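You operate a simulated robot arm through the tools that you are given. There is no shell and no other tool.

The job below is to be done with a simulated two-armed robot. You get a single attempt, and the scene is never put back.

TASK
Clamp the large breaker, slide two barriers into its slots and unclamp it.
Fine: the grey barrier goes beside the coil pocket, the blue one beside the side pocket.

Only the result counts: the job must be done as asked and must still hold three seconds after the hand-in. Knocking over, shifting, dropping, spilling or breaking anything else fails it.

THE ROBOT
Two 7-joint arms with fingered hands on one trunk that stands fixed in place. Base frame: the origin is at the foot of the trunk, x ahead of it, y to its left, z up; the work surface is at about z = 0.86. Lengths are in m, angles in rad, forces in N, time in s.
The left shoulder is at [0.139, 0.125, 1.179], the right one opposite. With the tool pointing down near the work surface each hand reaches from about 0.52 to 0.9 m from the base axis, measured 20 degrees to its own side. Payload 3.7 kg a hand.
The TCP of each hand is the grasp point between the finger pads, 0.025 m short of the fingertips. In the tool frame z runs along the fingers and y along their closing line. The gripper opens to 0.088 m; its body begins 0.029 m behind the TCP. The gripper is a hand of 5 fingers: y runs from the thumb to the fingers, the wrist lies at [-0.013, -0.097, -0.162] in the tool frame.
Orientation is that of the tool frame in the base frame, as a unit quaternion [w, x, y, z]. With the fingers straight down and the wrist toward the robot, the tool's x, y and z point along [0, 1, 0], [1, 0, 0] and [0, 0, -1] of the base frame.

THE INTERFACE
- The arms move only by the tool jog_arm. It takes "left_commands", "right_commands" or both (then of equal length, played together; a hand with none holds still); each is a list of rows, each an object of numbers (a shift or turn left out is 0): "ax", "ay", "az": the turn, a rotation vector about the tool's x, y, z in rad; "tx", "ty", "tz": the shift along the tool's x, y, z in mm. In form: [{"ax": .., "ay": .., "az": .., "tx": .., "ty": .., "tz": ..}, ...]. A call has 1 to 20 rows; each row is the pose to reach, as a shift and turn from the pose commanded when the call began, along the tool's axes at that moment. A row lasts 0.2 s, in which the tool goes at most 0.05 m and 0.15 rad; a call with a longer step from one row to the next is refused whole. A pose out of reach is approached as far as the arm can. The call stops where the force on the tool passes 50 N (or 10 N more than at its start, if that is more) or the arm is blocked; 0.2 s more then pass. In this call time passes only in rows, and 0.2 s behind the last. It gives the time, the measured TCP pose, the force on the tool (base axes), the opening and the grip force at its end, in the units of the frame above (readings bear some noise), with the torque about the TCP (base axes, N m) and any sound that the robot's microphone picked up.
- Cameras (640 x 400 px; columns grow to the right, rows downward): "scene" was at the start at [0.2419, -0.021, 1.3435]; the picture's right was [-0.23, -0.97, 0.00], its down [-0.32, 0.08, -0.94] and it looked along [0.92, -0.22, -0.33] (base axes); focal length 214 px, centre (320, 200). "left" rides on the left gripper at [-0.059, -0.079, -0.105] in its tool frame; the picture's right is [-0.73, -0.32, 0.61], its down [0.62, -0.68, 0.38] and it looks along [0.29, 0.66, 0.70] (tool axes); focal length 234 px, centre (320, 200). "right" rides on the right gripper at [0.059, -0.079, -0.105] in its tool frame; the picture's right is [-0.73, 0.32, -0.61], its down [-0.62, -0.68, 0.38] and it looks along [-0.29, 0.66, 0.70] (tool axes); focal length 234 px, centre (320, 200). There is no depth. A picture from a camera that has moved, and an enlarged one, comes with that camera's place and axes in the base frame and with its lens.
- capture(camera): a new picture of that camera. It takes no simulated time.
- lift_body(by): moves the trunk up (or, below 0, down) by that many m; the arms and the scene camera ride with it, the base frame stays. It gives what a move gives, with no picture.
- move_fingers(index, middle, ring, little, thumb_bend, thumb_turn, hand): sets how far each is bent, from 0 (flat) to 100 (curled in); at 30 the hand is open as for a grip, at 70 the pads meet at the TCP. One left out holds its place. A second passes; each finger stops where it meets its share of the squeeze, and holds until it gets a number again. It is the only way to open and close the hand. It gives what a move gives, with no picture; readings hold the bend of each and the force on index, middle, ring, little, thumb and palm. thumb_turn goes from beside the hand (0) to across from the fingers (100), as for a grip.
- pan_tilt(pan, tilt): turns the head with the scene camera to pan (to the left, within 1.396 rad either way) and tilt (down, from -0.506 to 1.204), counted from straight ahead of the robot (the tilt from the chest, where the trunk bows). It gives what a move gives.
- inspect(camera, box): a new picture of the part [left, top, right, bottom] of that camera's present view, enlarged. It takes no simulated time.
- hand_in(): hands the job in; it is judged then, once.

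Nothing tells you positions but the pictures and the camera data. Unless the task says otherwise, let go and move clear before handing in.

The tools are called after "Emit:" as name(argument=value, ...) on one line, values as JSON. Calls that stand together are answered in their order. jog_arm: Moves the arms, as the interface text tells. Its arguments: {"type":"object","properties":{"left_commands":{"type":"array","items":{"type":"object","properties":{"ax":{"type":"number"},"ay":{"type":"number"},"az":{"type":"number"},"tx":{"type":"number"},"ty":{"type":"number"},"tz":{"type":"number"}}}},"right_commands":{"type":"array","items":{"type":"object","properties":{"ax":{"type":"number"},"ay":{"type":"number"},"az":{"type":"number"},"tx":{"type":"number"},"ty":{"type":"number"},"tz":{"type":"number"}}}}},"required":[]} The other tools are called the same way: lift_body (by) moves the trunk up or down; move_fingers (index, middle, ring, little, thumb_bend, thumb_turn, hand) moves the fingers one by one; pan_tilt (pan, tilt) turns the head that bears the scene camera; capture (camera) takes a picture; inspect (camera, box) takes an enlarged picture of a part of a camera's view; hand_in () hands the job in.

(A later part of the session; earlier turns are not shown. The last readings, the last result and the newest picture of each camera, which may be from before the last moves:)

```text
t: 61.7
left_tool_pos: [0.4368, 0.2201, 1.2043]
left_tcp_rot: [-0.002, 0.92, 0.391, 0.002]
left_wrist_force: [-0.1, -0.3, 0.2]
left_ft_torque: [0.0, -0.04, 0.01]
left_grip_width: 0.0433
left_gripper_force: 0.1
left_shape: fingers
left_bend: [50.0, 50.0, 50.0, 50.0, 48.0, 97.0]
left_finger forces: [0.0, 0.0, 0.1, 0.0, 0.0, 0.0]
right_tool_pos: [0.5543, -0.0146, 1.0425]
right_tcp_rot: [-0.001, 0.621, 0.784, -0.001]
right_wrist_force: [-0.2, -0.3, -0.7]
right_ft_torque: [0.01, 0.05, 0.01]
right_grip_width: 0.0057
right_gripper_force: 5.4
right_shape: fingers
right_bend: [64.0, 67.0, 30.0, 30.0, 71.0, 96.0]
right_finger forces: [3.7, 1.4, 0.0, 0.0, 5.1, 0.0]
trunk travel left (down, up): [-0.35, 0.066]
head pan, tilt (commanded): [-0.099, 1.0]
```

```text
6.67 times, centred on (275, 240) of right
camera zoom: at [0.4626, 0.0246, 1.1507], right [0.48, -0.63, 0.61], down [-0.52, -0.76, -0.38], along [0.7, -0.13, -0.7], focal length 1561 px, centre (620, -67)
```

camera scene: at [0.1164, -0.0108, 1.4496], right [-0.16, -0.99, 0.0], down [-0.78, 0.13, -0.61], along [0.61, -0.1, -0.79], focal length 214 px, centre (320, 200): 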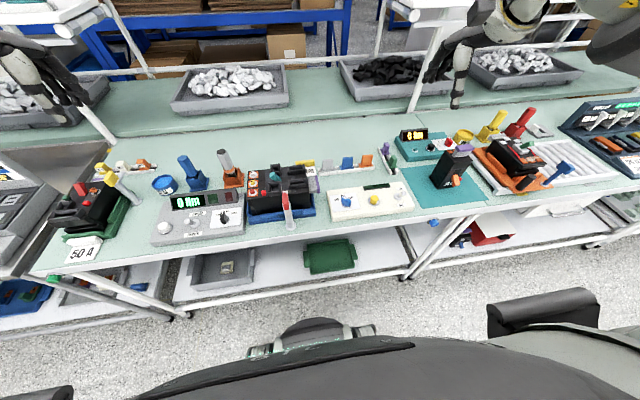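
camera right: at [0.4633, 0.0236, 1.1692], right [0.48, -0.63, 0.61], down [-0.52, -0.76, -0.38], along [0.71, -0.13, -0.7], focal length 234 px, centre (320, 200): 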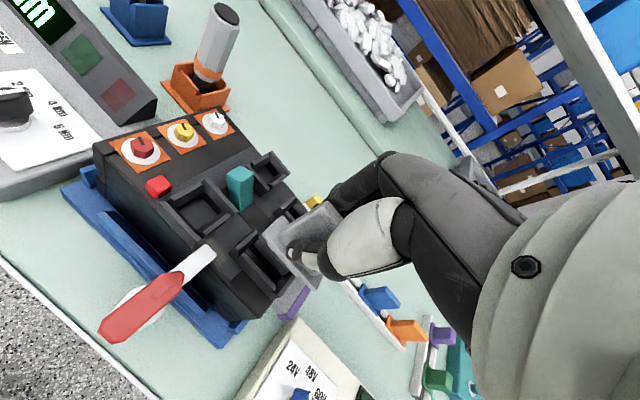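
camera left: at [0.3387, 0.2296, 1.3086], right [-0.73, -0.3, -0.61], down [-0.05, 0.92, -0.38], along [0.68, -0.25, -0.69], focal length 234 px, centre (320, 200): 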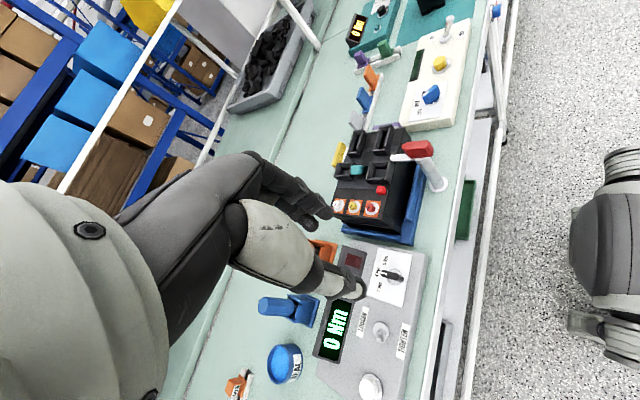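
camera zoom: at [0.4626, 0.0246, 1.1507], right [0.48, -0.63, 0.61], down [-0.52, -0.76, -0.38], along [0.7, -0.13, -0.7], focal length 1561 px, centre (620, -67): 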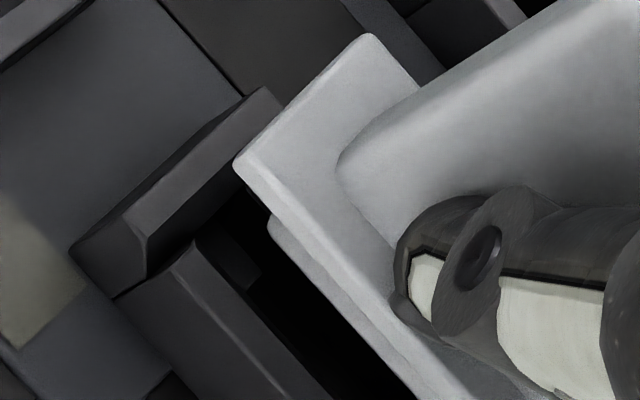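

By combining views, the tongue (≈7 mm thick) is centred over the slot throat within about 1 mm. I descend in small steps, monitoring force.

Emit:
jog_arm(right_commands=[{"tz": 3}, {"tz": 6}, {"tz": 9}, {"tz": 12}])

Emit:
inspect(camera="left", box=[370, 100, 420, 160])

Emit:
inspect(camera="scene", box=[270, 155, 310, 195])

```text
t: 62.7
left_tool_pos: [0.4377, 0.2206, 1.2048]
left_tcp_rot: [-0.001, 0.921, 0.391, 0.002]
left_wrist_force: [-0.9, -0.3, -0.9]
left_ft_torque: [0.03, -0.02, 0.02]
left_grip_width: 0.0435
left_gripper_force: 0.1
left_shape: fingers
left_bend: [50.0, 50.0, 50.0, 50.0, 48.0, 97.0]
left_finger forces: [0.0, 0.0, 0.1, 0.0, 0.0, 0.1]
right_tool_pos: [0.5538, -0.0157, 1.0311]
right_tcp_rot: [-0.001, 0.62, 0.785, 0.0]
right_wrist_force: [-0.4, 0.6, -0.5]
right_ft_torque: [-0.03, -0.01, 0.0]
right_grip_width: 0.0057
right_gripper_force: 4.5
right_shape: fingers
right_bend: [64.0, 67.0, 30.0, 30.0, 71.0, 96.0]
right_finger forces: [3.8, 1.4, 0.1, 0.0, 5.2, 0.0]
trunk travel left (down, up): [-0.35, 0.066]
head pan, tilt (commanded): [-0.099, 1.0]
```

```text
6.67 times, centred on (395, 130) of left
camera zoom: at [0.3391, 0.2301, 1.3081], right [-0.73, -0.3, -0.61], down [-0.06, 0.92, -0.38], along [0.68, -0.24, -0.7], focal length 1561 px, centre (-180, 667)
```

zoom: 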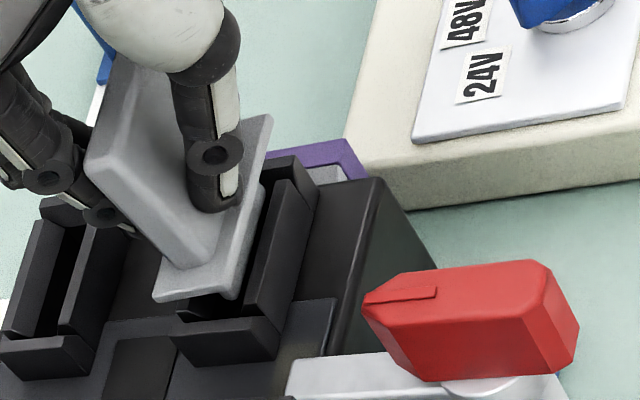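

```text
10.00 times, centred on (290, 175) of scene
camera zoom: at [0.1159, -0.0164, 1.4493], right [-0.23, -0.97, 0.0], down [-0.77, 0.18, -0.61], along [0.6, -0.14, -0.79], focal length 2145 px, centre (620, 450)
```

zoom: 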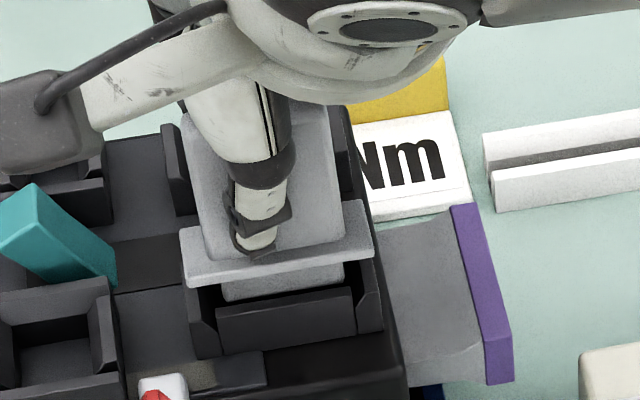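

No contact force; the tongue is entering the guides. I go on in 2 mm steps.

Emit:
jog_arm(right_commands=[{"tz": 2}, {"tz": 4}, {"tz": 6}])

Emit:
inspect(camera="left", box=[370, 100, 420, 160])

Emit:
inspect(camera="right", box=[235, 195, 325, 285])

```text
t: 63.5
left_tool_pos: [0.4367, 0.2206, 1.2036]
left_tcp_rot: [-0.001, 0.92, 0.392, 0.001]
left_wrist_force: [-0.2, 0.3, -0.4]
left_ft_torque: [0.01, 0.0, -0.02]
left_grip_width: 0.0434
left_gripper_force: 0.1
left_shape: fingers
left_bend: [50.0, 50.0, 50.0, 50.0, 48.0, 97.0]
left_finger forces: [0.1, 0.0, 0.1, 0.1, 0.1, 0.0]
right_tool_pos: [0.5543, -0.0149, 1.0259]
right_tcp_rot: [0.0, 0.621, 0.783, 0.0]
right_wrist_force: [0.3, 0.0, -0.5]
right_ft_torque: [0.01, -0.05, -0.01]
right_grip_width: 0.0053
right_gripper_force: 5.2
right_shape: fingers
right_bend: [64.0, 67.0, 30.0, 30.0, 71.0, 96.0]
right_finger forces: [3.9, 1.5, 0.1, 0.0, 5.1, 0.0]
trunk travel left (down, up): [-0.35, 0.066]
head pan, tilt (commanded): [-0.099, 1.0]
```

```text
6.67 times, centred on (395, 130) of left
camera zoom: at [0.3392, 0.2302, 1.3081], right [-0.73, -0.3, -0.61], down [-0.06, 0.92, -0.38], along [0.68, -0.24, -0.7], focal length 1561 px, centre (-180, 667)
```

zoom: 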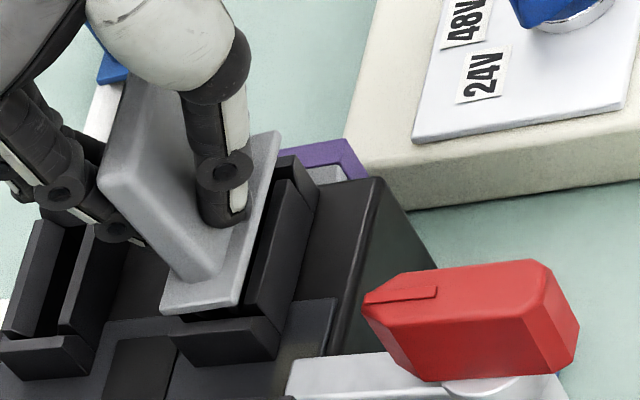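

```text
4.44 times, centred on (280, 240) of right
camera zoom: at [0.4627, 0.0245, 1.1331], right [0.48, -0.63, 0.61], down [-0.52, -0.76, -0.38], along [0.71, -0.13, -0.7], focal length 1041 px, centre (498, 22)
```

zoom: 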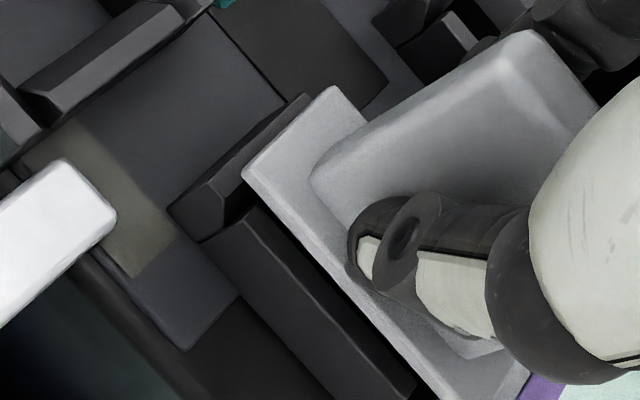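

Emit:
jog_arm(right_commands=[{"tz": 1.5}, {"tz": 3}, {"tz": 4.5}])

Emit:
inspect(camera="left", box=[370, 100, 420, 160])

Emit:
inspect(camera="scene", box=[270, 155, 310, 195])

Emit:
inspect(camera="right", box=[235, 195, 325, 285])

```text
t: 64.3
left_tool_pos: [0.4369, 0.2188, 1.2043]
left_tcp_rot: [-0.001, 0.92, 0.392, 0.001]
left_wrist_force: [-0.3, -0.9, 0.4]
left_ft_torque: [0.0, 0.03, 0.03]
left_grip_width: 0.0436
left_gripper_force: 0.1
left_shape: fingers
left_bend: [50.0, 50.0, 50.0, 50.0, 48.0, 97.0]
left_finger forces: [0.0, 0.1, 0.0, 0.0, 0.1, 0.1]
right_tool_pos: [0.5528, -0.0151, 1.022]
right_tcp_rot: [0.0, 0.621, 0.784, 0.0]
right_wrist_force: [0.8, -0.3, 0.6]
right_ft_torque: [0.02, -0.01, 0.01]
right_grip_width: 0.0057
right_gripper_force: 5.6
right_shape: fingers
right_bend: [64.0, 67.0, 30.0, 30.0, 71.0, 96.0]
right_finger forces: [4.0, 1.5, 0.0, 0.0, 5.0, 0.1]
trunk travel left (down, up): [-0.35, 0.066]
head pan, tilt (commanded): [-0.099, 1.0]
```

```text
6.67 times, centred on (395, 130) of left
camera zoom: at [0.3392, 0.2301, 1.3081], right [-0.73, -0.3, -0.61], down [-0.06, 0.92, -0.38], along [0.68, -0.24, -0.7], focal length 1561 px, centre (-180, 667)
```

zoom: 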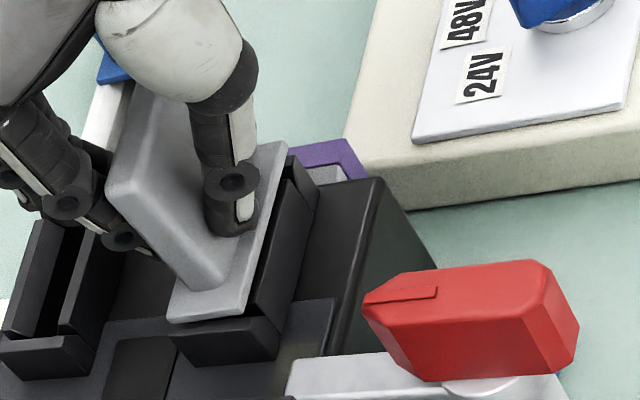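

```text
10.00 times, centred on (290, 175) of scene
camera zoom: at [0.1162, -0.0153, 1.4494], right [-0.21, -0.98, 0.0], down [-0.77, 0.17, -0.61], along [0.6, -0.13, -0.79], focal length 2145 px, centre (620, 450)
```

zoom: 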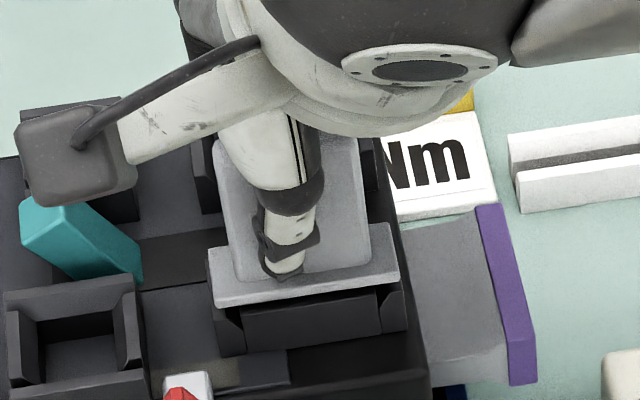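

```text
4.44 times, centred on (280, 240) of right
camera zoom: at [0.4627, 0.0244, 1.1289], right [0.48, -0.63, 0.61], down [-0.52, -0.76, -0.38], along [0.71, -0.13, -0.7], focal length 1041 px, centre (498, 22)
```

zoom: 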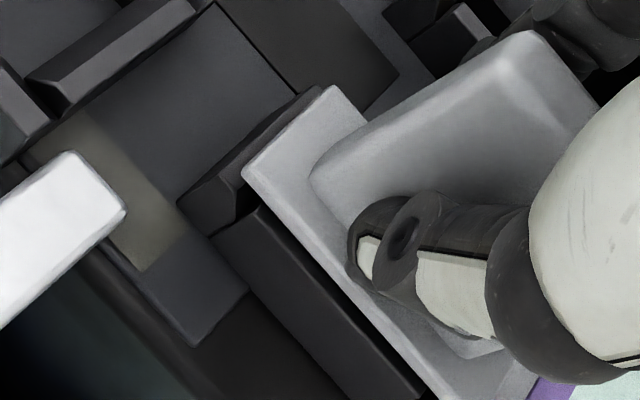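

Emit:
jog_arm(right_commands=[{"tz": 1}, {"tz": 2}, {"tz": 3}, {"tz": 4}])

Emit:
inspect(camera="left", box=[380, 110, 420, 155])

Emit:
inspect(camera="scene", box=[270, 155, 310, 195])

```text
t: 65.3
left_tool_pos: [0.4369, 0.2201, 1.2047]
left_tcp_rot: [-0.002, 0.92, 0.391, 0.002]
left_wrist_force: [1.5, 0.0, -0.1]
left_ft_torque: [-0.01, -0.02, 0.02]
left_grip_width: 0.0434
left_gripper_force: 0.1
left_shape: fingers
left_bend: [50.0, 50.0, 50.0, 50.0, 48.0, 97.0]
left_finger forces: [0.0, 0.1, 0.0, 0.0, 0.1, 0.1]
right_tool_pos: [0.5539, -0.0138, 1.0186]
right_tcp_rot: [0.0, 0.621, 0.783, 0.0]
right_wrist_force: [-0.7, -0.3, 2.1]
right_ft_torque: [0.02, 0.02, 0.02]
right_grip_width: 0.0057
right_gripper_force: 5.6
right_shape: fingers
right_bend: [64.0, 67.0, 30.0, 30.0, 71.0, 96.0]
right_finger forces: [3.7, 1.6, 0.1, 0.1, 5.9, 0.0]
trunk travel left (down, up): [-0.35, 0.066]
head pan, tilt (commanded): [-0.099, 1.0]
```

```text
8.89 times, centred on (400, 132) of left
camera zoom: at [0.3388, 0.2301, 1.3083], right [-0.73, -0.3, -0.61], down [-0.06, 0.92, -0.38], along [0.68, -0.24, -0.7], focal length 2082 px, centre (-391, 800)
```

zoom: 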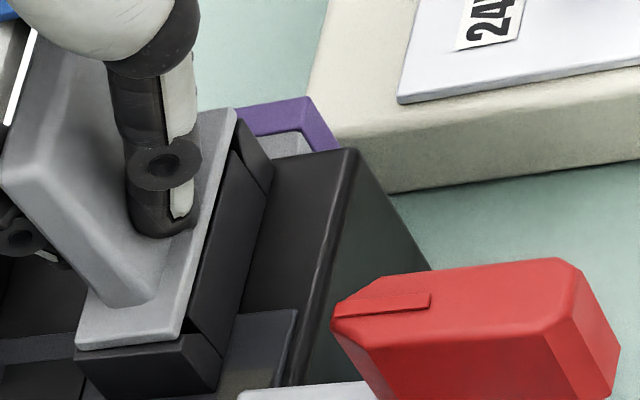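

```text
10.00 times, centred on (290, 175) of scene
camera zoom: at [0.1159, -0.015, 1.4495], right [-0.21, -0.98, 0.0], down [-0.77, 0.16, -0.61], along [0.6, -0.13, -0.79], focal length 2145 px, centre (620, 450)
```

zoom: 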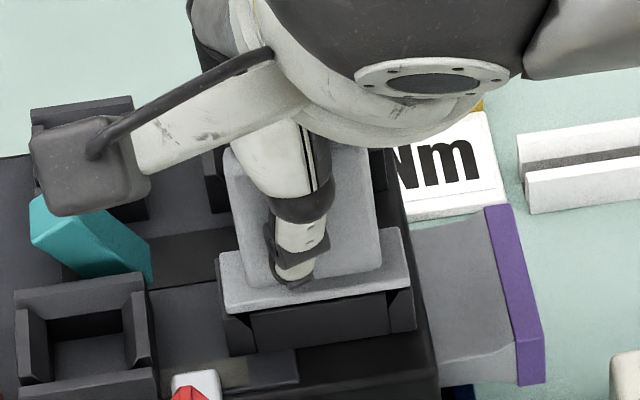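

Contact begins (2 N). I press down a few more millimetres to seat it.

Emit:
jog_arm(right_commands=[{"tz": 1}, {"tz": 2}, {"tz": 3}])

Emit:
inspect(camera="left", box=[380, 110, 420, 155])

Emit:
inspect(camera="right", box=[235, 195, 325, 285])

```text
t: 66.1
left_tool_pos: [0.4359, 0.2205, 1.2047]
left_tcp_rot: [-0.002, 0.92, 0.392, 0.002]
left_wrist_force: [0.6, -0.9, 0.1]
left_ft_torque: [0.02, -0.02, 0.0]
left_grip_width: 0.0435
left_gripper_force: 0.0
left_shape: fingers
left_bend: [50.0, 50.0, 50.0, 50.0, 48.0, 97.0]
left_finger forces: [0.1, 0.1, 0.0, 0.0, 0.0, 0.0]
right_tool_pos: [0.5537, -0.0144, 1.0161]
right_tcp_rot: [0.002, 0.621, 0.784, 0.0]
right_wrist_force: [-2.3, 0.0, 9.9]
right_ft_torque: [0.02, 0.02, 0.0]
right_grip_width: 0.0053
right_gripper_force: 7.0
right_shape: fingers
right_bend: [64.0, 67.0, 30.0, 30.0, 71.0, 96.0]
right_finger forces: [3.7, 1.9, 0.0, 0.0, 7.9, 0.0]
trunk travel left (down, up): [-0.35, 0.066]
head pan, tilt (commanded): [-0.099, 1.0]
```

```text
8.89 times, centred on (400, 132) of left
camera zoom: at [0.338, 0.2301, 1.3086], right [-0.73, -0.3, -0.61], down [-0.06, 0.92, -0.38], along [0.68, -0.24, -0.7], focal length 2082 px, centre (-391, 800)
```

zoom: 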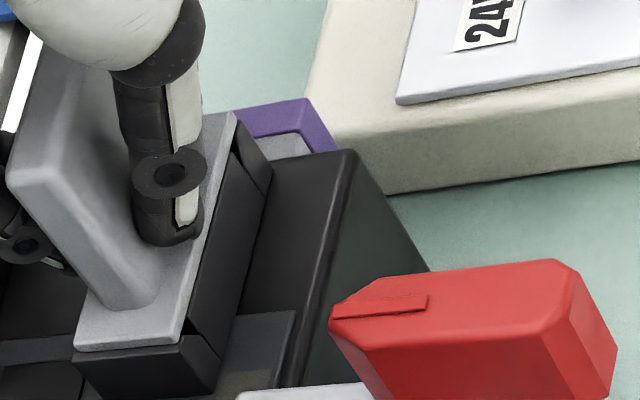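

```text
4.44 times, centred on (280, 240) of right
camera zoom: at [0.4623, 0.0244, 1.1233], right [0.48, -0.63, 0.61], down [-0.52, -0.76, -0.39], along [0.71, -0.13, -0.69], focal length 1041 px, centre (498, 22)
```

zoom: 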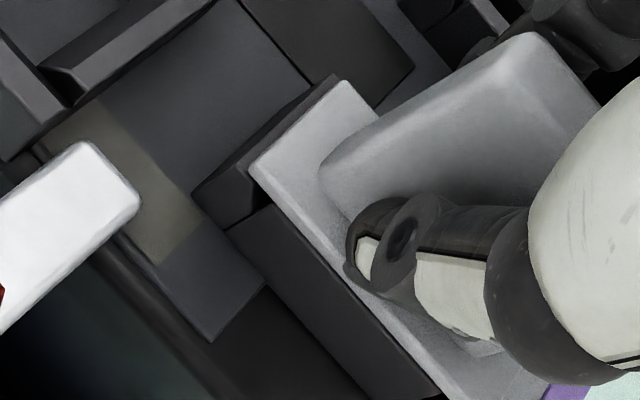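

The flange sits on the frame (10 N reaction). I relieve the push, then open the fingers and retreat upward.

Emit:
jog_arm(right_commands=[{"tz": -1}, {"tz": -2}])

Emit:
move_fingers(hand="right", index=55, middle=55, thumb_bend=55)

Emit:
inspect(camera="left", box=[370, 100, 420, 155])

Emit:
inspect(camera="right", box=[225, 175, 345, 295])

```text
t: 66.7
left_tool_pos: [0.4367, 0.2213, 1.204]
left_tcp_rot: [-0.003, 0.92, 0.392, 0.002]
left_wrist_force: [0.5, 0.3, -0.3]
left_ft_torque: [-0.05, 0.0, 0.02]
left_grip_width: 0.0433
left_gripper_force: 0.0
left_shape: fingers
left_bend: [50.0, 50.0, 50.0, 50.0, 48.0, 97.0]
left_finger forces: [0.0, 0.0, 0.0, 0.0, 0.0, 0.0]
right_tool_pos: [0.5539, -0.0145, 1.0164]
right_tcp_rot: [0.0, 0.622, 0.783, 0.0]
right_wrist_force: [0.2, -0.2, 6.2]
right_ft_torque: [0.03, -0.06, -0.01]
right_grip_width: 0.0056
right_gripper_force: 6.4
right_shape: fingers
right_bend: [64.0, 67.0, 30.0, 30.0, 71.0, 96.0]
right_finger forces: [4.3, 2.1, 0.0, 0.1, 6.5, 0.0]
trunk travel left (down, up): [-0.35, 0.066]
head pan, tilt (commanded): [-0.099, 1.0]
```

```text
t: 67.7
left_tool_pos: [0.4361, 0.2201, 1.2034]
left_tcp_rot: [-0.002, 0.92, 0.392, 0.002]
left_wrist_force: [0.0, 0.1, 0.2]
left_ft_torque: [-0.02, 0.0, -0.01]
left_grip_width: 0.0435
left_gripper_force: 0.0
left_shape: fingers
left_bend: [50.0, 50.0, 50.0, 50.0, 48.0, 97.0]
left_finger forces: [0.1, 0.0, 0.0, 0.1, 0.1, 0.1]
right_tool_pos: [0.5526, -0.0149, 1.0161]
right_tcp_rot: [0.0, 0.621, 0.784, 0.001]
right_wrist_force: [-0.3, 0.5, 0.3]
right_ft_torque: [0.01, -0.01, 0.0]
right_grip_width: 0.0301
right_gripper_force: 0.1
right_shape: fingers
right_bend: [55.0, 55.0, 30.0, 30.0, 55.0, 97.0]
right_finger forces: [0.0, 0.1, 0.0, 0.0, 0.1, 0.1]
trunk travel left (down, up): [-0.35, 0.066]
head pan, tilt (commanded): [-0.099, 1.0]
```

```text
7.27 times, centred on (395, 128) of left
camera zoom: at [0.3391, 0.2302, 1.3081], right [-0.73, -0.3, -0.61], down [-0.06, 0.92, -0.38], along [0.68, -0.24, -0.7], focal length 1703 px, centre (-226, 727)
```

zoom: 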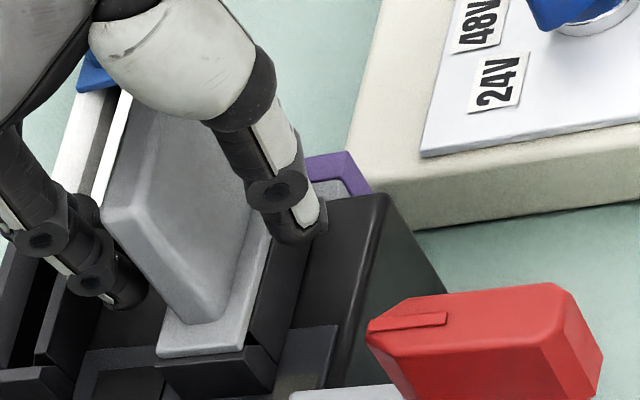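

```text
3.33 times, centred on (285, 235) of right
camera zoom: at [0.4626, 0.0247, 1.1239], right [0.48, -0.63, 0.61], down [-0.52, -0.76, -0.38], along [0.71, -0.13, -0.7], focal length 781 px, centre (437, 83)
```

zoom: 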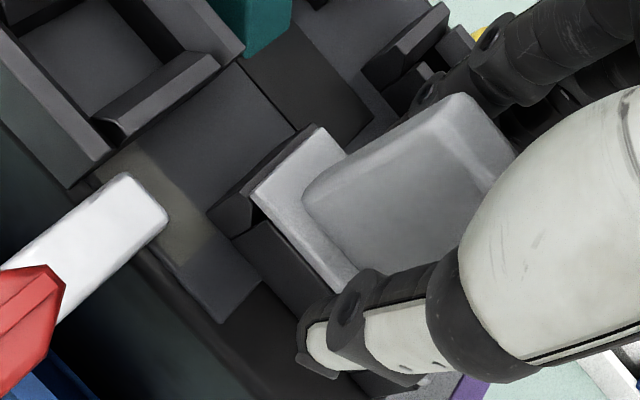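

The grey barrier stands in the front slot. I raise the hand straight up and check.

Emit:
jog_arm(right_commands=[{"tz": -15}, {"tz": -35}, {"tz": -60}, {"tz": -90}, {"tz": -120}])

Emit:
inspect(camera="left", box=[340, 80, 440, 170])

Emit:
inspect(camera="scene", box=[230, 120, 340, 220])

Emit:
capture(camera="right")

```text
t: 68.9
left_tool_pos: [0.4356, 0.2209, 1.2046]
left_tcp_rot: [-0.003, 0.92, 0.392, 0.002]
left_wrist_force: [-0.4, -0.3, -0.3]
left_ft_torque: [-0.02, -0.01, 0.01]
left_grip_width: 0.0432
left_gripper_force: 0.0
left_shape: fingers
left_bend: [50.0, 50.0, 50.0, 50.0, 48.0, 97.0]
left_finger forces: [0.0, 0.0, 0.0, 0.0, 0.0, 0.0]
right_tool_pos: [0.5542, -0.014, 1.1354]
right_tcp_rot: [0.0, 0.621, 0.784, 0.001]
right_wrist_force: [0.0, 0.8, 0.5]
right_ft_torque: [0.0, -0.02, 0.01]
right_grip_width: 0.0303
right_gripper_force: 0.1
right_shape: fingers
right_bend: [55.0, 55.0, 30.0, 30.0, 55.0, 97.0]
right_finger forces: [0.0, 0.1, 0.0, 0.0, 0.0, 0.1]
trunk travel left (down, up): [-0.35, 0.066]
head pan, tilt (commanded): [-0.099, 1.0]
```

```text
4.44 times, centred on (390, 125) of left
camera zoom: at [0.3388, 0.2303, 1.3083], right [-0.73, -0.3, -0.61], down [-0.06, 0.92, -0.38], along [0.68, -0.24, -0.7], focal length 1041 px, centre (9, 533)
```

zoom: 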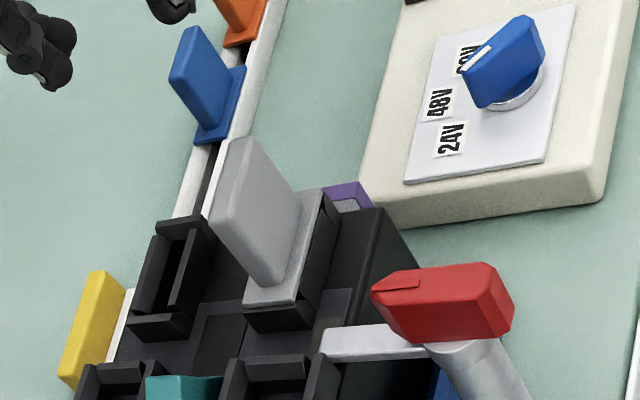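

```text
4.00 times, centred on (285, 170) of scene
camera zoom: at [0.1126, -0.0225, 1.448], right [-0.32, -0.95, 0.0], down [-0.76, 0.25, -0.6], along [0.57, -0.19, -0.8], focal length 858 px, centre (460, 320)
```

zoom: 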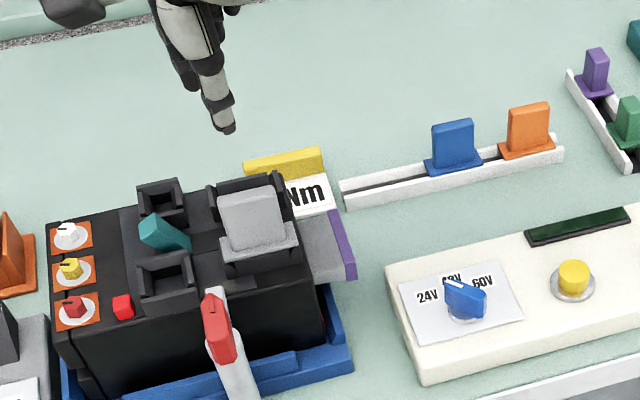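

```text
taken
camera right: at [0.4635, 0.0259, 1.2433], right [0.48, -0.63, 0.61], down [-0.52, -0.76, -0.38], along [0.71, -0.13, -0.7], focal length 234 px, centre (320, 200)
```

right: 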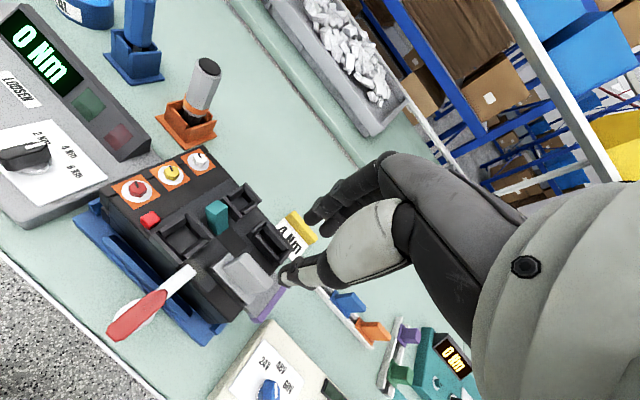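

Emit:
inspect(camera="right", box=[190, 230, 290, 320])

Emit:
inspect(camera="scene", box=[275, 155, 315, 195])

Emit:
inspect(camera="left", box=[380, 105, 425, 155])

```text
4.44 times, centred on (240, 275) of right
camera zoom: at [0.4635, 0.0259, 1.2433], right [0.48, -0.63, 0.61], down [-0.52, -0.76, -0.38], along [0.71, -0.13, -0.7], focal length 1041 px, centre (676, -133)
```

zoom: 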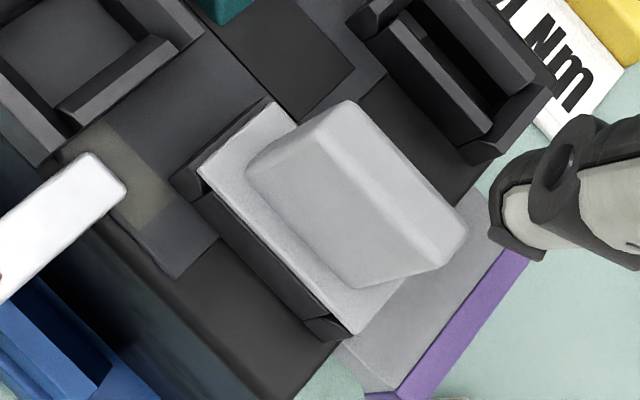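

```text
10.00 times, centred on (295, 175) of scene
camera zoom: at [0.1126, -0.0225, 1.448], right [-0.32, -0.95, 0.0], down [-0.76, 0.25, -0.6], along [0.57, -0.19, -0.8], focal length 2145 px, centre (570, 450)
```

zoom: 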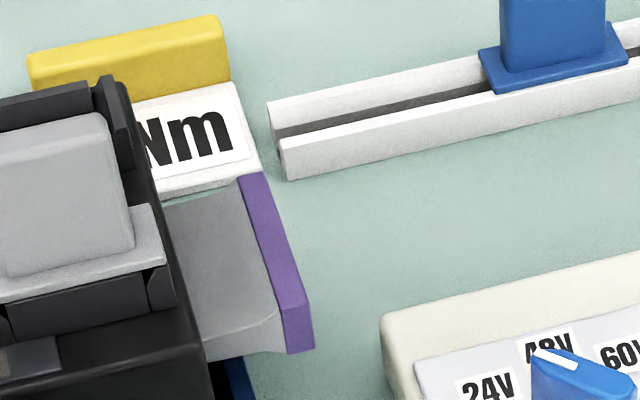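

```text
8.00 times, centred on (402, 130) of left
camera zoom: at [0.3388, 0.2303, 1.3083], right [-0.73, -0.3, -0.61], down [-0.06, 0.92, -0.38], along [0.68, -0.24, -0.7], focal length 1873 px, centre (-340, 760)
```

zoom: 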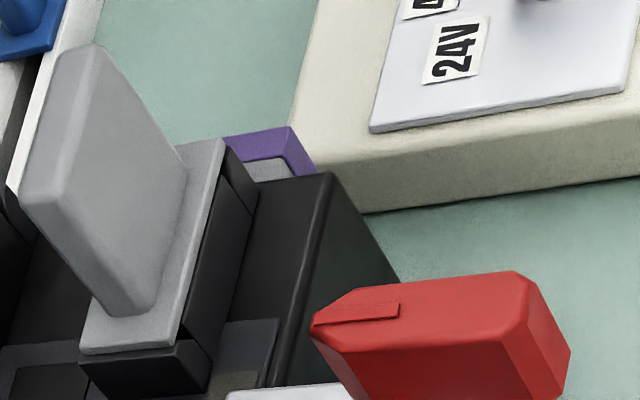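

The grey barrier is flush in the front slot. Next the blue one: I open the fingers, square the hand and move above the blue barrier.

Emit:
move_fingers(hand="right", index=30, middle=30, thumb_bend=30)

Emit:
jog_arm(right_commands=[{"tx": -31, "ty": 13, "az": 0.035}, {"tx": -63, "ty": 26, "az": 0.07}, {"tx": -94, "ty": 39, "az": 0.105, "tz": 10}, {"tx": -126, "ty": 53, "az": 0.14, "tz": 30}, {"tx": -157, "ty": 66, "az": 0.175, "tz": 50}, {"tx": -189, "ty": 79, "az": 0.21, "tz": 70}, {"tx": -220.4, "ty": 92.1, "az": 0.232, "tz": 96.5}])

Emit:
capture(camera="right")

Emit:
inspect(camera="left", box=[320, 50, 420, 140])

```text
t: 69.9
left_tool_pos: [0.4374, 0.2197, 1.2046]
left_tcp_rot: [-0.001, 0.92, 0.391, 0.001]
left_wrist_force: [0.1, 0.5, -0.1]
left_ft_torque: [0.0, 0.01, 0.01]
left_grip_width: 0.0436
left_gripper_force: 0.1
left_shape: fingers
left_bend: [50.0, 50.0, 50.0, 50.0, 48.0, 97.0]
left_finger forces: [0.0, 0.1, 0.1, 0.0, 0.0, 0.1]
right_tool_pos: [0.556, -0.0138, 1.1353]
right_tcp_rot: [0.001, 0.621, 0.784, 0.0]
right_wrist_force: [-0.6, 0.6, 0.2]
right_ft_torque: [0.0, 0.0, 0.01]
right_grip_width: 0.0842
right_gripper_force: 0.0
right_shape: fingers
right_bend: [30.0, 30.0, 30.0, 30.0, 30.0, 97.0]
right_finger forces: [0.0, 0.0, 0.0, 0.0, 0.0, 0.1]
trunk travel left (down, up): [-0.35, 0.066]
head pan, tilt (commanded): [-0.099, 1.0]
```

```text
t: 71.5
left_tool_pos: [0.4378, 0.2197, 1.2047]
left_tcp_rot: [-0.002, 0.92, 0.393, 0.002]
left_wrist_force: [-0.9, 0.0, -1.0]
left_ft_torque: [-0.03, 0.02, -0.01]
left_grip_width: 0.0434
left_gripper_force: 0.0
left_shape: fingers
left_bend: [50.0, 50.0, 50.0, 50.0, 48.0, 97.0]
left_finger forces: [0.1, 0.1, 0.1, 0.1, 0.0, 0.0]
right_tool_pos: [0.6944, -0.2076, 1.0417]
right_tcp_rot: [0.0, 0.708, 0.706, 0.0]
right_wrist_force: [0.5, -0.6, 0.2]
right_ft_torque: [0.02, -0.02, -0.02]
right_grip_width: 0.0847
right_gripper_force: 0.0
right_shape: fingers
right_bend: [30.0, 30.0, 30.0, 30.0, 30.0, 97.0]
right_finger forces: [0.0, 0.0, 0.1, 0.0, 0.1, 0.0]
trunk travel left (down, up): [-0.35, 0.066]
head pan, tilt (commanded): [-0.099, 1.0]
```

```text
taken
camera right: at [0.6144, -0.1481, 1.1481], right [0.32, -0.73, 0.61], down [-0.68, -0.62, -0.38], along [0.66, -0.29, -0.7], focal length 234 px, centre (320, 200)
```

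right: 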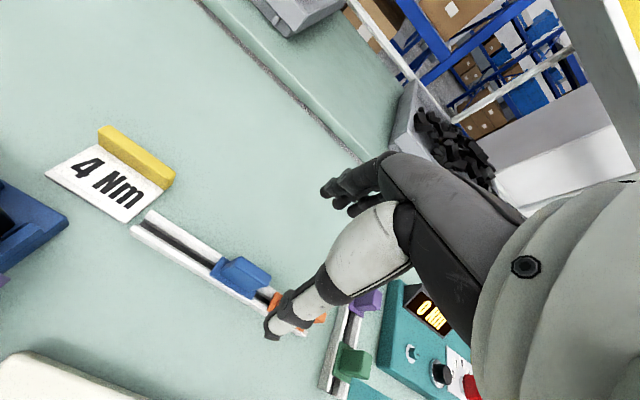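

```text
4.44 times, centred on (370, 95) of left
camera zoom: at [0.3397, 0.2299, 1.308], right [-0.74, -0.3, -0.61], down [-0.06, 0.92, -0.38], along [0.68, -0.24, -0.7], focal length 1041 px, centre (98, 667)
```

zoom: 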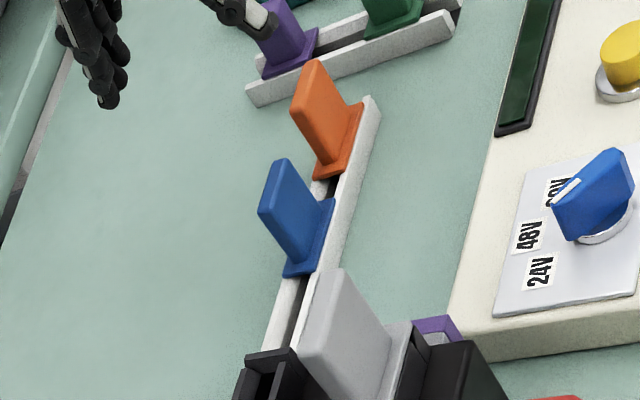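

Emit:
inspect(camera="right", box=[200, 235, 290, 315])

```text
5.00 times, centred on (245, 275) of right
camera zoom: at [0.6144, -0.1481, 1.1481], right [0.32, -0.73, 0.61], down [-0.68, -0.62, -0.38], along [0.66, -0.29, -0.7], focal length 1171 px, centre (695, -175)
```

zoom: 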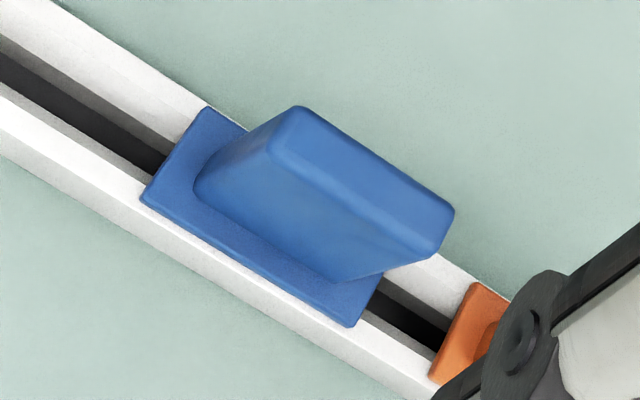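

Blue flange centre is within 1–2 mm of the TCP. I correct and descend to the same relative grasp height as before.

Emit:
jog_arm(right_commands=[{"tx": -1.5, "ty": 0.8, "tz": 35}, {"tx": -1.5, "ty": 0.8, "tz": 70}, {"tx": -1.5, "ty": 0.8, "tz": 100}, {"tx": -1.5, "ty": 0.8, "tz": 125}])

Emit:
move_fingers(hand="right", index=60, middle=60, thumb_bend=60)

Emit:
inspect(camera="right", box=[220, 150, 400, 320])

Emit:
inspect(camera="left", box=[330, 60, 400, 130])

```text
t: 72.5
left_tool_pos: [0.4368, 0.2198, 1.2038]
left_tcp_rot: [-0.001, 0.92, 0.392, 0.002]
left_wrist_force: [0.5, -0.2, 0.0]
left_ft_torque: [-0.01, 0.01, -0.01]
left_grip_width: 0.0433
left_gripper_force: 0.0
left_shape: fingers
left_bend: [50.0, 50.0, 50.0, 50.0, 48.0, 97.0]
left_finger forces: [0.1, 0.0, 0.0, 0.1, 0.0, 0.1]
right_tool_pos: [0.6943, -0.21, 0.9144]
right_tcp_rot: [0.0, 0.707, 0.707, 0.0]
right_wrist_force: [-0.4, 0.0, 0.5]
right_ft_torque: [-0.03, 0.0, -0.02]
right_grip_width: 0.0846
right_gripper_force: 0.1
right_shape: fingers
right_bend: [30.0, 30.0, 30.0, 30.0, 30.0, 97.0]
right_finger forces: [0.0, 0.0, 0.1, 0.0, 0.0, 0.0]
trunk travel left (down, up): [-0.35, 0.066]
head pan, tilt (commanded): [-0.099, 1.0]
```

```text
t: 73.5
left_tool_pos: [0.4369, 0.2211, 1.2039]
left_tcp_rot: [-0.002, 0.92, 0.392, 0.002]
left_wrist_force: [-0.1, 0.3, 0.0]
left_ft_torque: [-0.01, -0.02, 0.0]
left_grip_width: 0.0435
left_gripper_force: 0.1
left_shape: fingers
left_bend: [50.0, 50.0, 50.0, 50.0, 48.0, 97.0]
left_finger forces: [0.0, 0.1, 0.0, 0.0, 0.0, 0.0]
right_tool_pos: [0.695, -0.209, 0.9157]
right_tcp_rot: [0.0, 0.708, 0.707, 0.001]
right_wrist_force: [0.5, -0.1, 0.4]
right_ft_torque: [0.01, 0.02, 0.02]
right_grip_width: 0.0202
right_gripper_force: 0.1
right_shape: fingers
right_bend: [60.0, 60.0, 30.0, 30.0, 60.0, 97.0]
right_finger forces: [0.1, 0.0, 0.1, 0.0, 0.0, 0.0]
trunk travel left (down, up): [-0.35, 0.066]
head pan, tilt (commanded): [-0.099, 1.0]
```

```text
2.35 times, centred on (310, 235) of right
camera zoom: at [0.6146, -0.1503, 1.0233], right [0.32, -0.73, 0.61], down [-0.68, -0.62, -0.38], along [0.66, -0.29, -0.7], focal length 551 px, centre (344, 118)
```

zoom: 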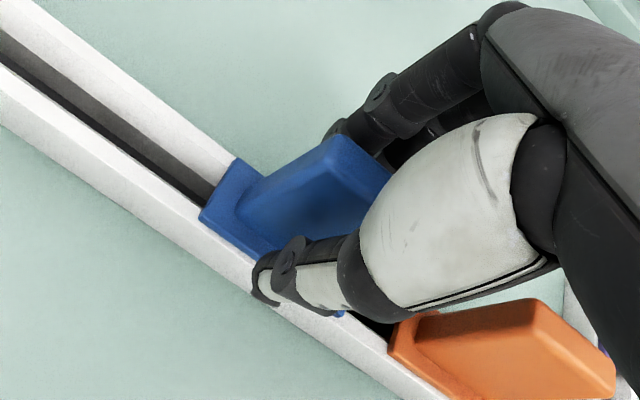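

```text
5.71 times, centred on (365, 95) of left
camera zoom: at [0.339, 0.2301, 1.3082], right [-0.73, -0.3, -0.61], down [-0.06, 0.92, -0.38], along [0.68, -0.24, -0.7], focal length 1338 px, centre (63, 800)
```

zoom: 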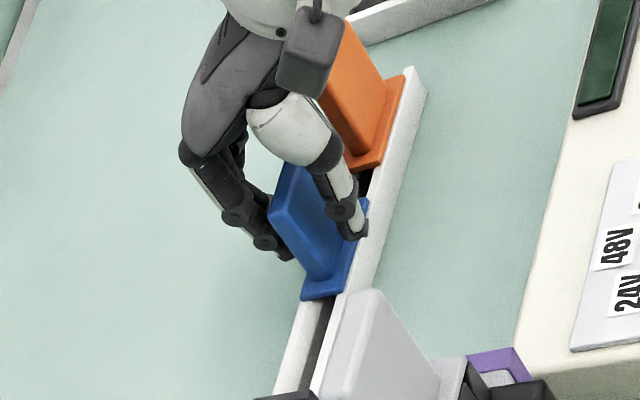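

Emit:
move_fingers(hand="right", index=65, middle=65, thumb_bend=66)

Emit:
inspect(camera="right", box=[260, 180, 350, 260])

Emit:
move_fingers(hand="right", index=69, middle=66, thumb_bend=72)

Emit:
inspect(camera="right", box=[260, 180, 350, 260])

```text
t: 74.5
left_tool_pos: [0.4366, 0.22, 1.2037]
left_tcp_rot: [-0.002, 0.92, 0.392, 0.001]
left_wrist_force: [-0.2, 0.7, -0.1]
left_ft_torque: [-0.03, 0.01, 0.03]
left_grip_width: 0.0434
left_gripper_force: 0.0
left_shape: fingers
left_bend: [50.0, 50.0, 50.0, 50.0, 48.0, 97.0]
left_finger forces: [0.0, 0.1, 0.0, 0.0, 0.0, 0.0]
right_tool_pos: [0.6943, -0.2104, 0.9165]
right_tcp_rot: [0.001, 0.708, 0.706, 0.0]
right_wrist_force: [-0.5, -0.4, -0.2]
right_ft_torque: [0.0, -0.02, 0.02]
right_grip_width: 0.0088
right_gripper_force: 0.2
right_shape: fingers
right_bend: [65.0, 65.0, 30.0, 30.0, 65.0, 97.0]
right_finger forces: [0.0, 0.1, 0.0, 0.1, 0.3, 0.0]
trunk travel left (down, up): [-0.35, 0.066]
head pan, tilt (commanded): [-0.099, 1.0]
```

```text
5.00 times, centred on (305, 220) of right
camera zoom: at [0.6146, -0.1503, 1.0233], right [0.32, -0.73, 0.61], down [-0.68, -0.62, -0.38], along [0.66, -0.29, -0.7], focal length 1171 px, centre (395, 100)
```

zoom: 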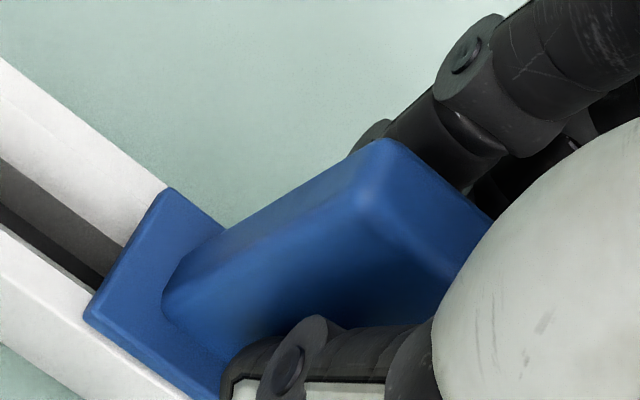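

```text
t: 75.5
left_tool_pos: [0.4364, 0.2204, 1.205]
left_tcp_rot: [-0.001, 0.92, 0.392, 0.002]
left_wrist_force: [0.1, -0.3, 0.6]
left_ft_torque: [0.0, 0.03, 0.03]
left_grip_width: 0.0436
left_gripper_force: 0.0
left_shape: fingers
left_bend: [50.0, 50.0, 50.0, 50.0, 48.0, 97.0]
left_finger forces: [0.1, 0.0, 0.0, 0.0, 0.0, 0.1]
right_tool_pos: [0.6932, -0.209, 0.9163]
right_tcp_rot: [-0.001, 0.707, 0.707, 0.0]
right_wrist_force: [1.0, -0.4, 0.0]
right_ft_torque: [0.02, 0.0, -0.01]
right_grip_width: 0.006
right_gripper_force: 2.7
right_shape: fingers
right_bend: [65.0, 65.0, 30.0, 30.0, 68.0, 97.0]
right_finger forces: [2.7, 0.7, 0.0, 0.0, 3.1, 0.1]
trunk travel left (down, up): [-0.35, 0.066]
head pan, tilt (commanded): [-0.099, 1.0]
```

```text
5.00 times, centred on (305, 220) of right
camera zoom: at [0.6146, -0.1503, 1.0232], right [0.32, -0.73, 0.61], down [-0.68, -0.62, -0.38], along [0.66, -0.29, -0.7], focal length 1171 px, centre (395, 100)
```

zoom: 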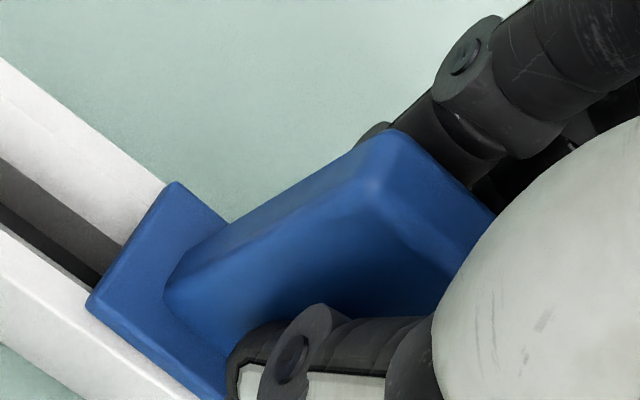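

Both fingers stay at equal bend now. I increase the squeeze with index and thumb leading.

Emit:
move_fingers(hand="right", index=74, middle=67, thumb_bend=77)

Emit:
inspect(camera="right", box=[260, 180, 350, 260])

Emit:
inspect(camera="left", box=[340, 70, 390, 120])

```text
t: 76.5
left_tool_pos: [0.4367, 0.2192, 1.204]
left_tcp_rot: [-0.001, 0.92, 0.392, 0.001]
left_wrist_force: [-0.1, -0.9, 0.0]
left_ft_torque: [-0.01, -0.02, -0.02]
left_grip_width: 0.0435
left_gripper_force: 0.0
left_shape: fingers
left_bend: [50.0, 50.0, 50.0, 50.0, 48.0, 97.0]
left_finger forces: [0.0, 0.0, 0.0, 0.1, 0.0, 0.0]
right_tool_pos: [0.6937, -0.2096, 0.9146]
right_tcp_rot: [0.0, 0.708, 0.706, 0.0]
right_wrist_force: [0.8, -0.8, 0.2]
right_ft_torque: [-0.02, 0.02, -0.02]
right_grip_width: 0.0047
right_gripper_force: 9.1
right_shape: fingers
right_bend: [72.0, 66.0, 30.0, 30.0, 69.0, 97.0]
right_finger forces: [7.7, 1.0, 0.1, 0.0, 8.7, 0.0]
trunk travel left (down, up): [-0.35, 0.066]
head pan, tilt (commanded): [-0.099, 1.0]
```

```text
5.00 times, centred on (305, 220) of right
camera zoom: at [0.6146, -0.1503, 1.0232], right [0.32, -0.73, 0.61], down [-0.68, -0.62, -0.38], along [0.66, -0.29, -0.7], focal length 1171 px, centre (395, 100)
```

zoom: 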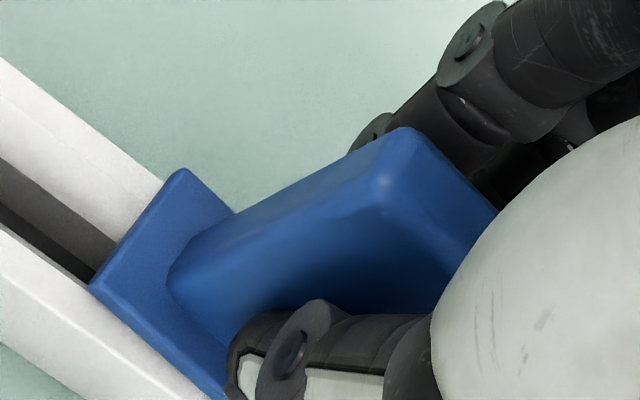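

```text
8.00 times, centred on (365, 95) of left
camera zoom: at [0.3391, 0.2301, 1.3081], right [-0.73, -0.3, -0.61], down [-0.06, 0.92, -0.38], along [0.68, -0.24, -0.7], focal length 1873 px, centre (-40, 1040)
```

zoom: 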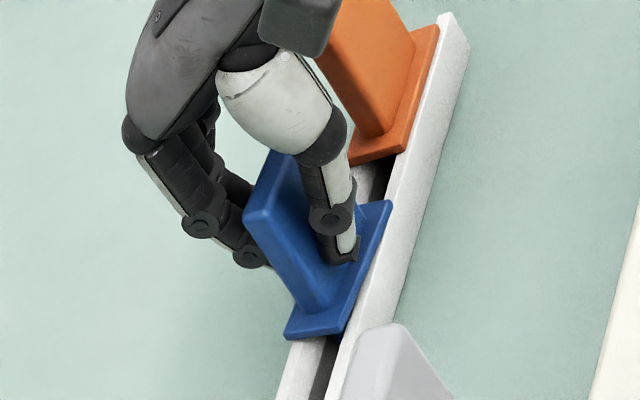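

The barrier shifted ~3 mm within the channel play but stays upright, and the rack is unmoved. I lift it.

Emit:
jog_arm(right_commands=[{"tz": -4}, {"tz": -10}, {"tz": -20}, {"tz": -35}, {"tz": -50}, {"tz": -70}])

Emit:
inspect(camera="right", box=[220, 150, 400, 320])

Emit:
inspect(camera="left", box=[320, 50, 400, 130])

Emit:
inspect(camera="scene", box=[320, 110, 400, 180])

```text
t: 77.9
left_tool_pos: [0.436, 0.2194, 1.2051]
left_tcp_rot: [-0.001, 0.92, 0.392, 0.002]
left_wrist_force: [0.0, 0.0, -0.1]
left_ft_torque: [0.0, 0.03, 0.01]
left_grip_width: 0.0432
left_gripper_force: 0.1
left_shape: fingers
left_bend: [50.0, 50.0, 50.0, 50.0, 48.0, 97.0]
left_finger forces: [0.0, 0.0, 0.1, 0.1, 0.0, 0.0]
right_tool_pos: [0.6963, -0.2098, 0.9852]
right_tcp_rot: [0.0, 0.708, 0.706, 0.0]
right_wrist_force: [-0.3, 0.2, 0.5]
right_ft_torque: [-0.02, -0.04, 0.04]
right_grip_width: 0.0043
right_gripper_force: 8.4
right_shape: fingers
right_bend: [72.0, 66.0, 30.0, 30.0, 69.0, 97.0]
right_finger forces: [7.9, 0.7, 0.0, 0.1, 8.5, 0.1]
trunk travel left (down, up): [-0.35, 0.066]
head pan, tilt (commanded): [-0.099, 1.0]
```

```text
2.35 times, centred on (310, 235) of right
camera zoom: at [0.6162, -0.1505, 1.0932], right [0.32, -0.73, 0.61], down [-0.68, -0.62, -0.38], along [0.66, -0.29, -0.7], focal length 551 px, centre (344, 118)
```

zoom: 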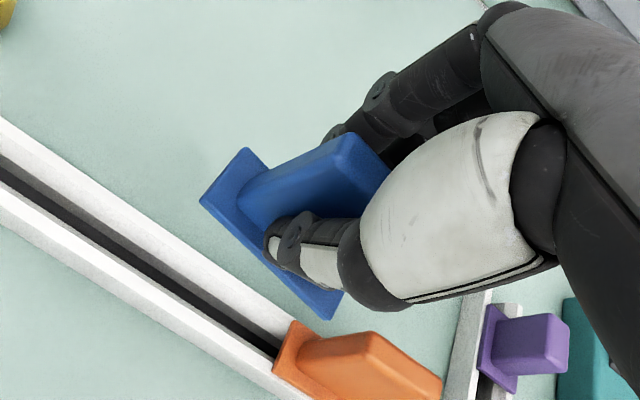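

```text
5.00 times, centred on (360, 90) of left
camera zoom: at [0.3388, 0.2301, 1.3083], right [-0.73, -0.3, -0.61], down [-0.06, 0.92, -0.38], along [0.68, -0.24, -0.7], focal length 1171 px, centre (120, 750)
```

zoom: 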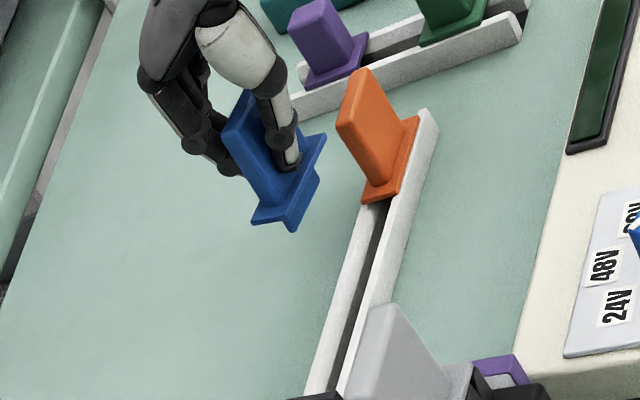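

```text
5.71 times, centred on (360, 145) of scene
camera zoom: at [0.1159, -0.0149, 1.4494], right [-0.21, -0.98, 0.0], down [-0.77, 0.16, -0.61], along [0.6, -0.13, -0.79], focal length 1226 px, centre (91, 514)
```

zoom: 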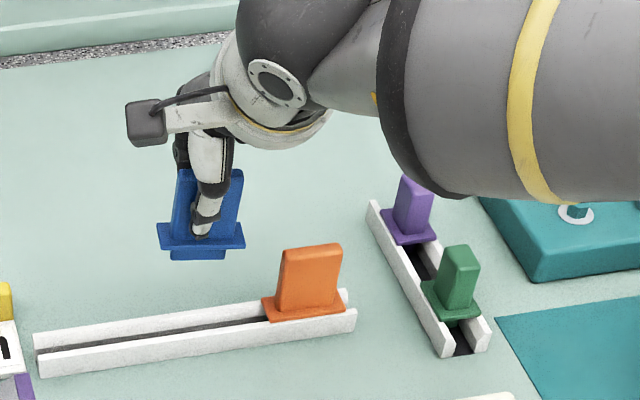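

Emit:
inspect(camera="right", box=[265, 195, 335, 290])

Emit:
inspect(camera="scene", box=[335, 130, 385, 170])

```text
4.21 times, centred on (300, 242) of right
camera zoom: at [0.6162, -0.1505, 1.0932], right [0.32, -0.73, 0.61], down [-0.68, -0.62, -0.38], along [0.66, -0.29, -0.7], focal length 986 px, centre (404, 21)
```

zoom: 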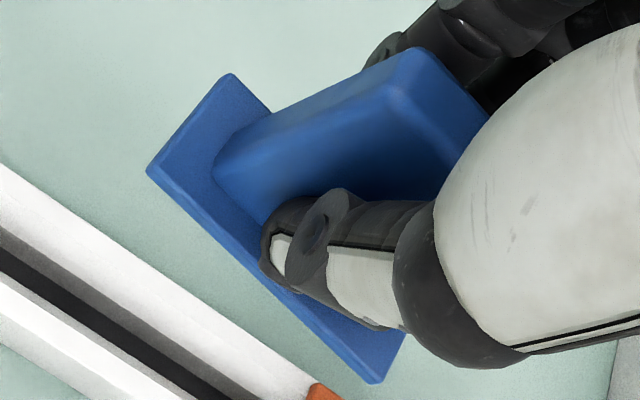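

```text
10.00 times, centred on (360, 150) of scene
camera zoom: at [0.1159, -0.0149, 1.4494], right [-0.21, -0.98, 0.0], down [-0.77, 0.16, -0.61], along [0.6, -0.13, -0.79], focal length 2145 px, centre (-80, 700)
```

zoom: 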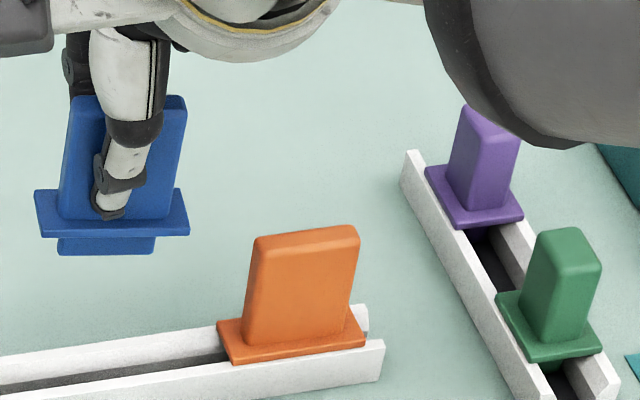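

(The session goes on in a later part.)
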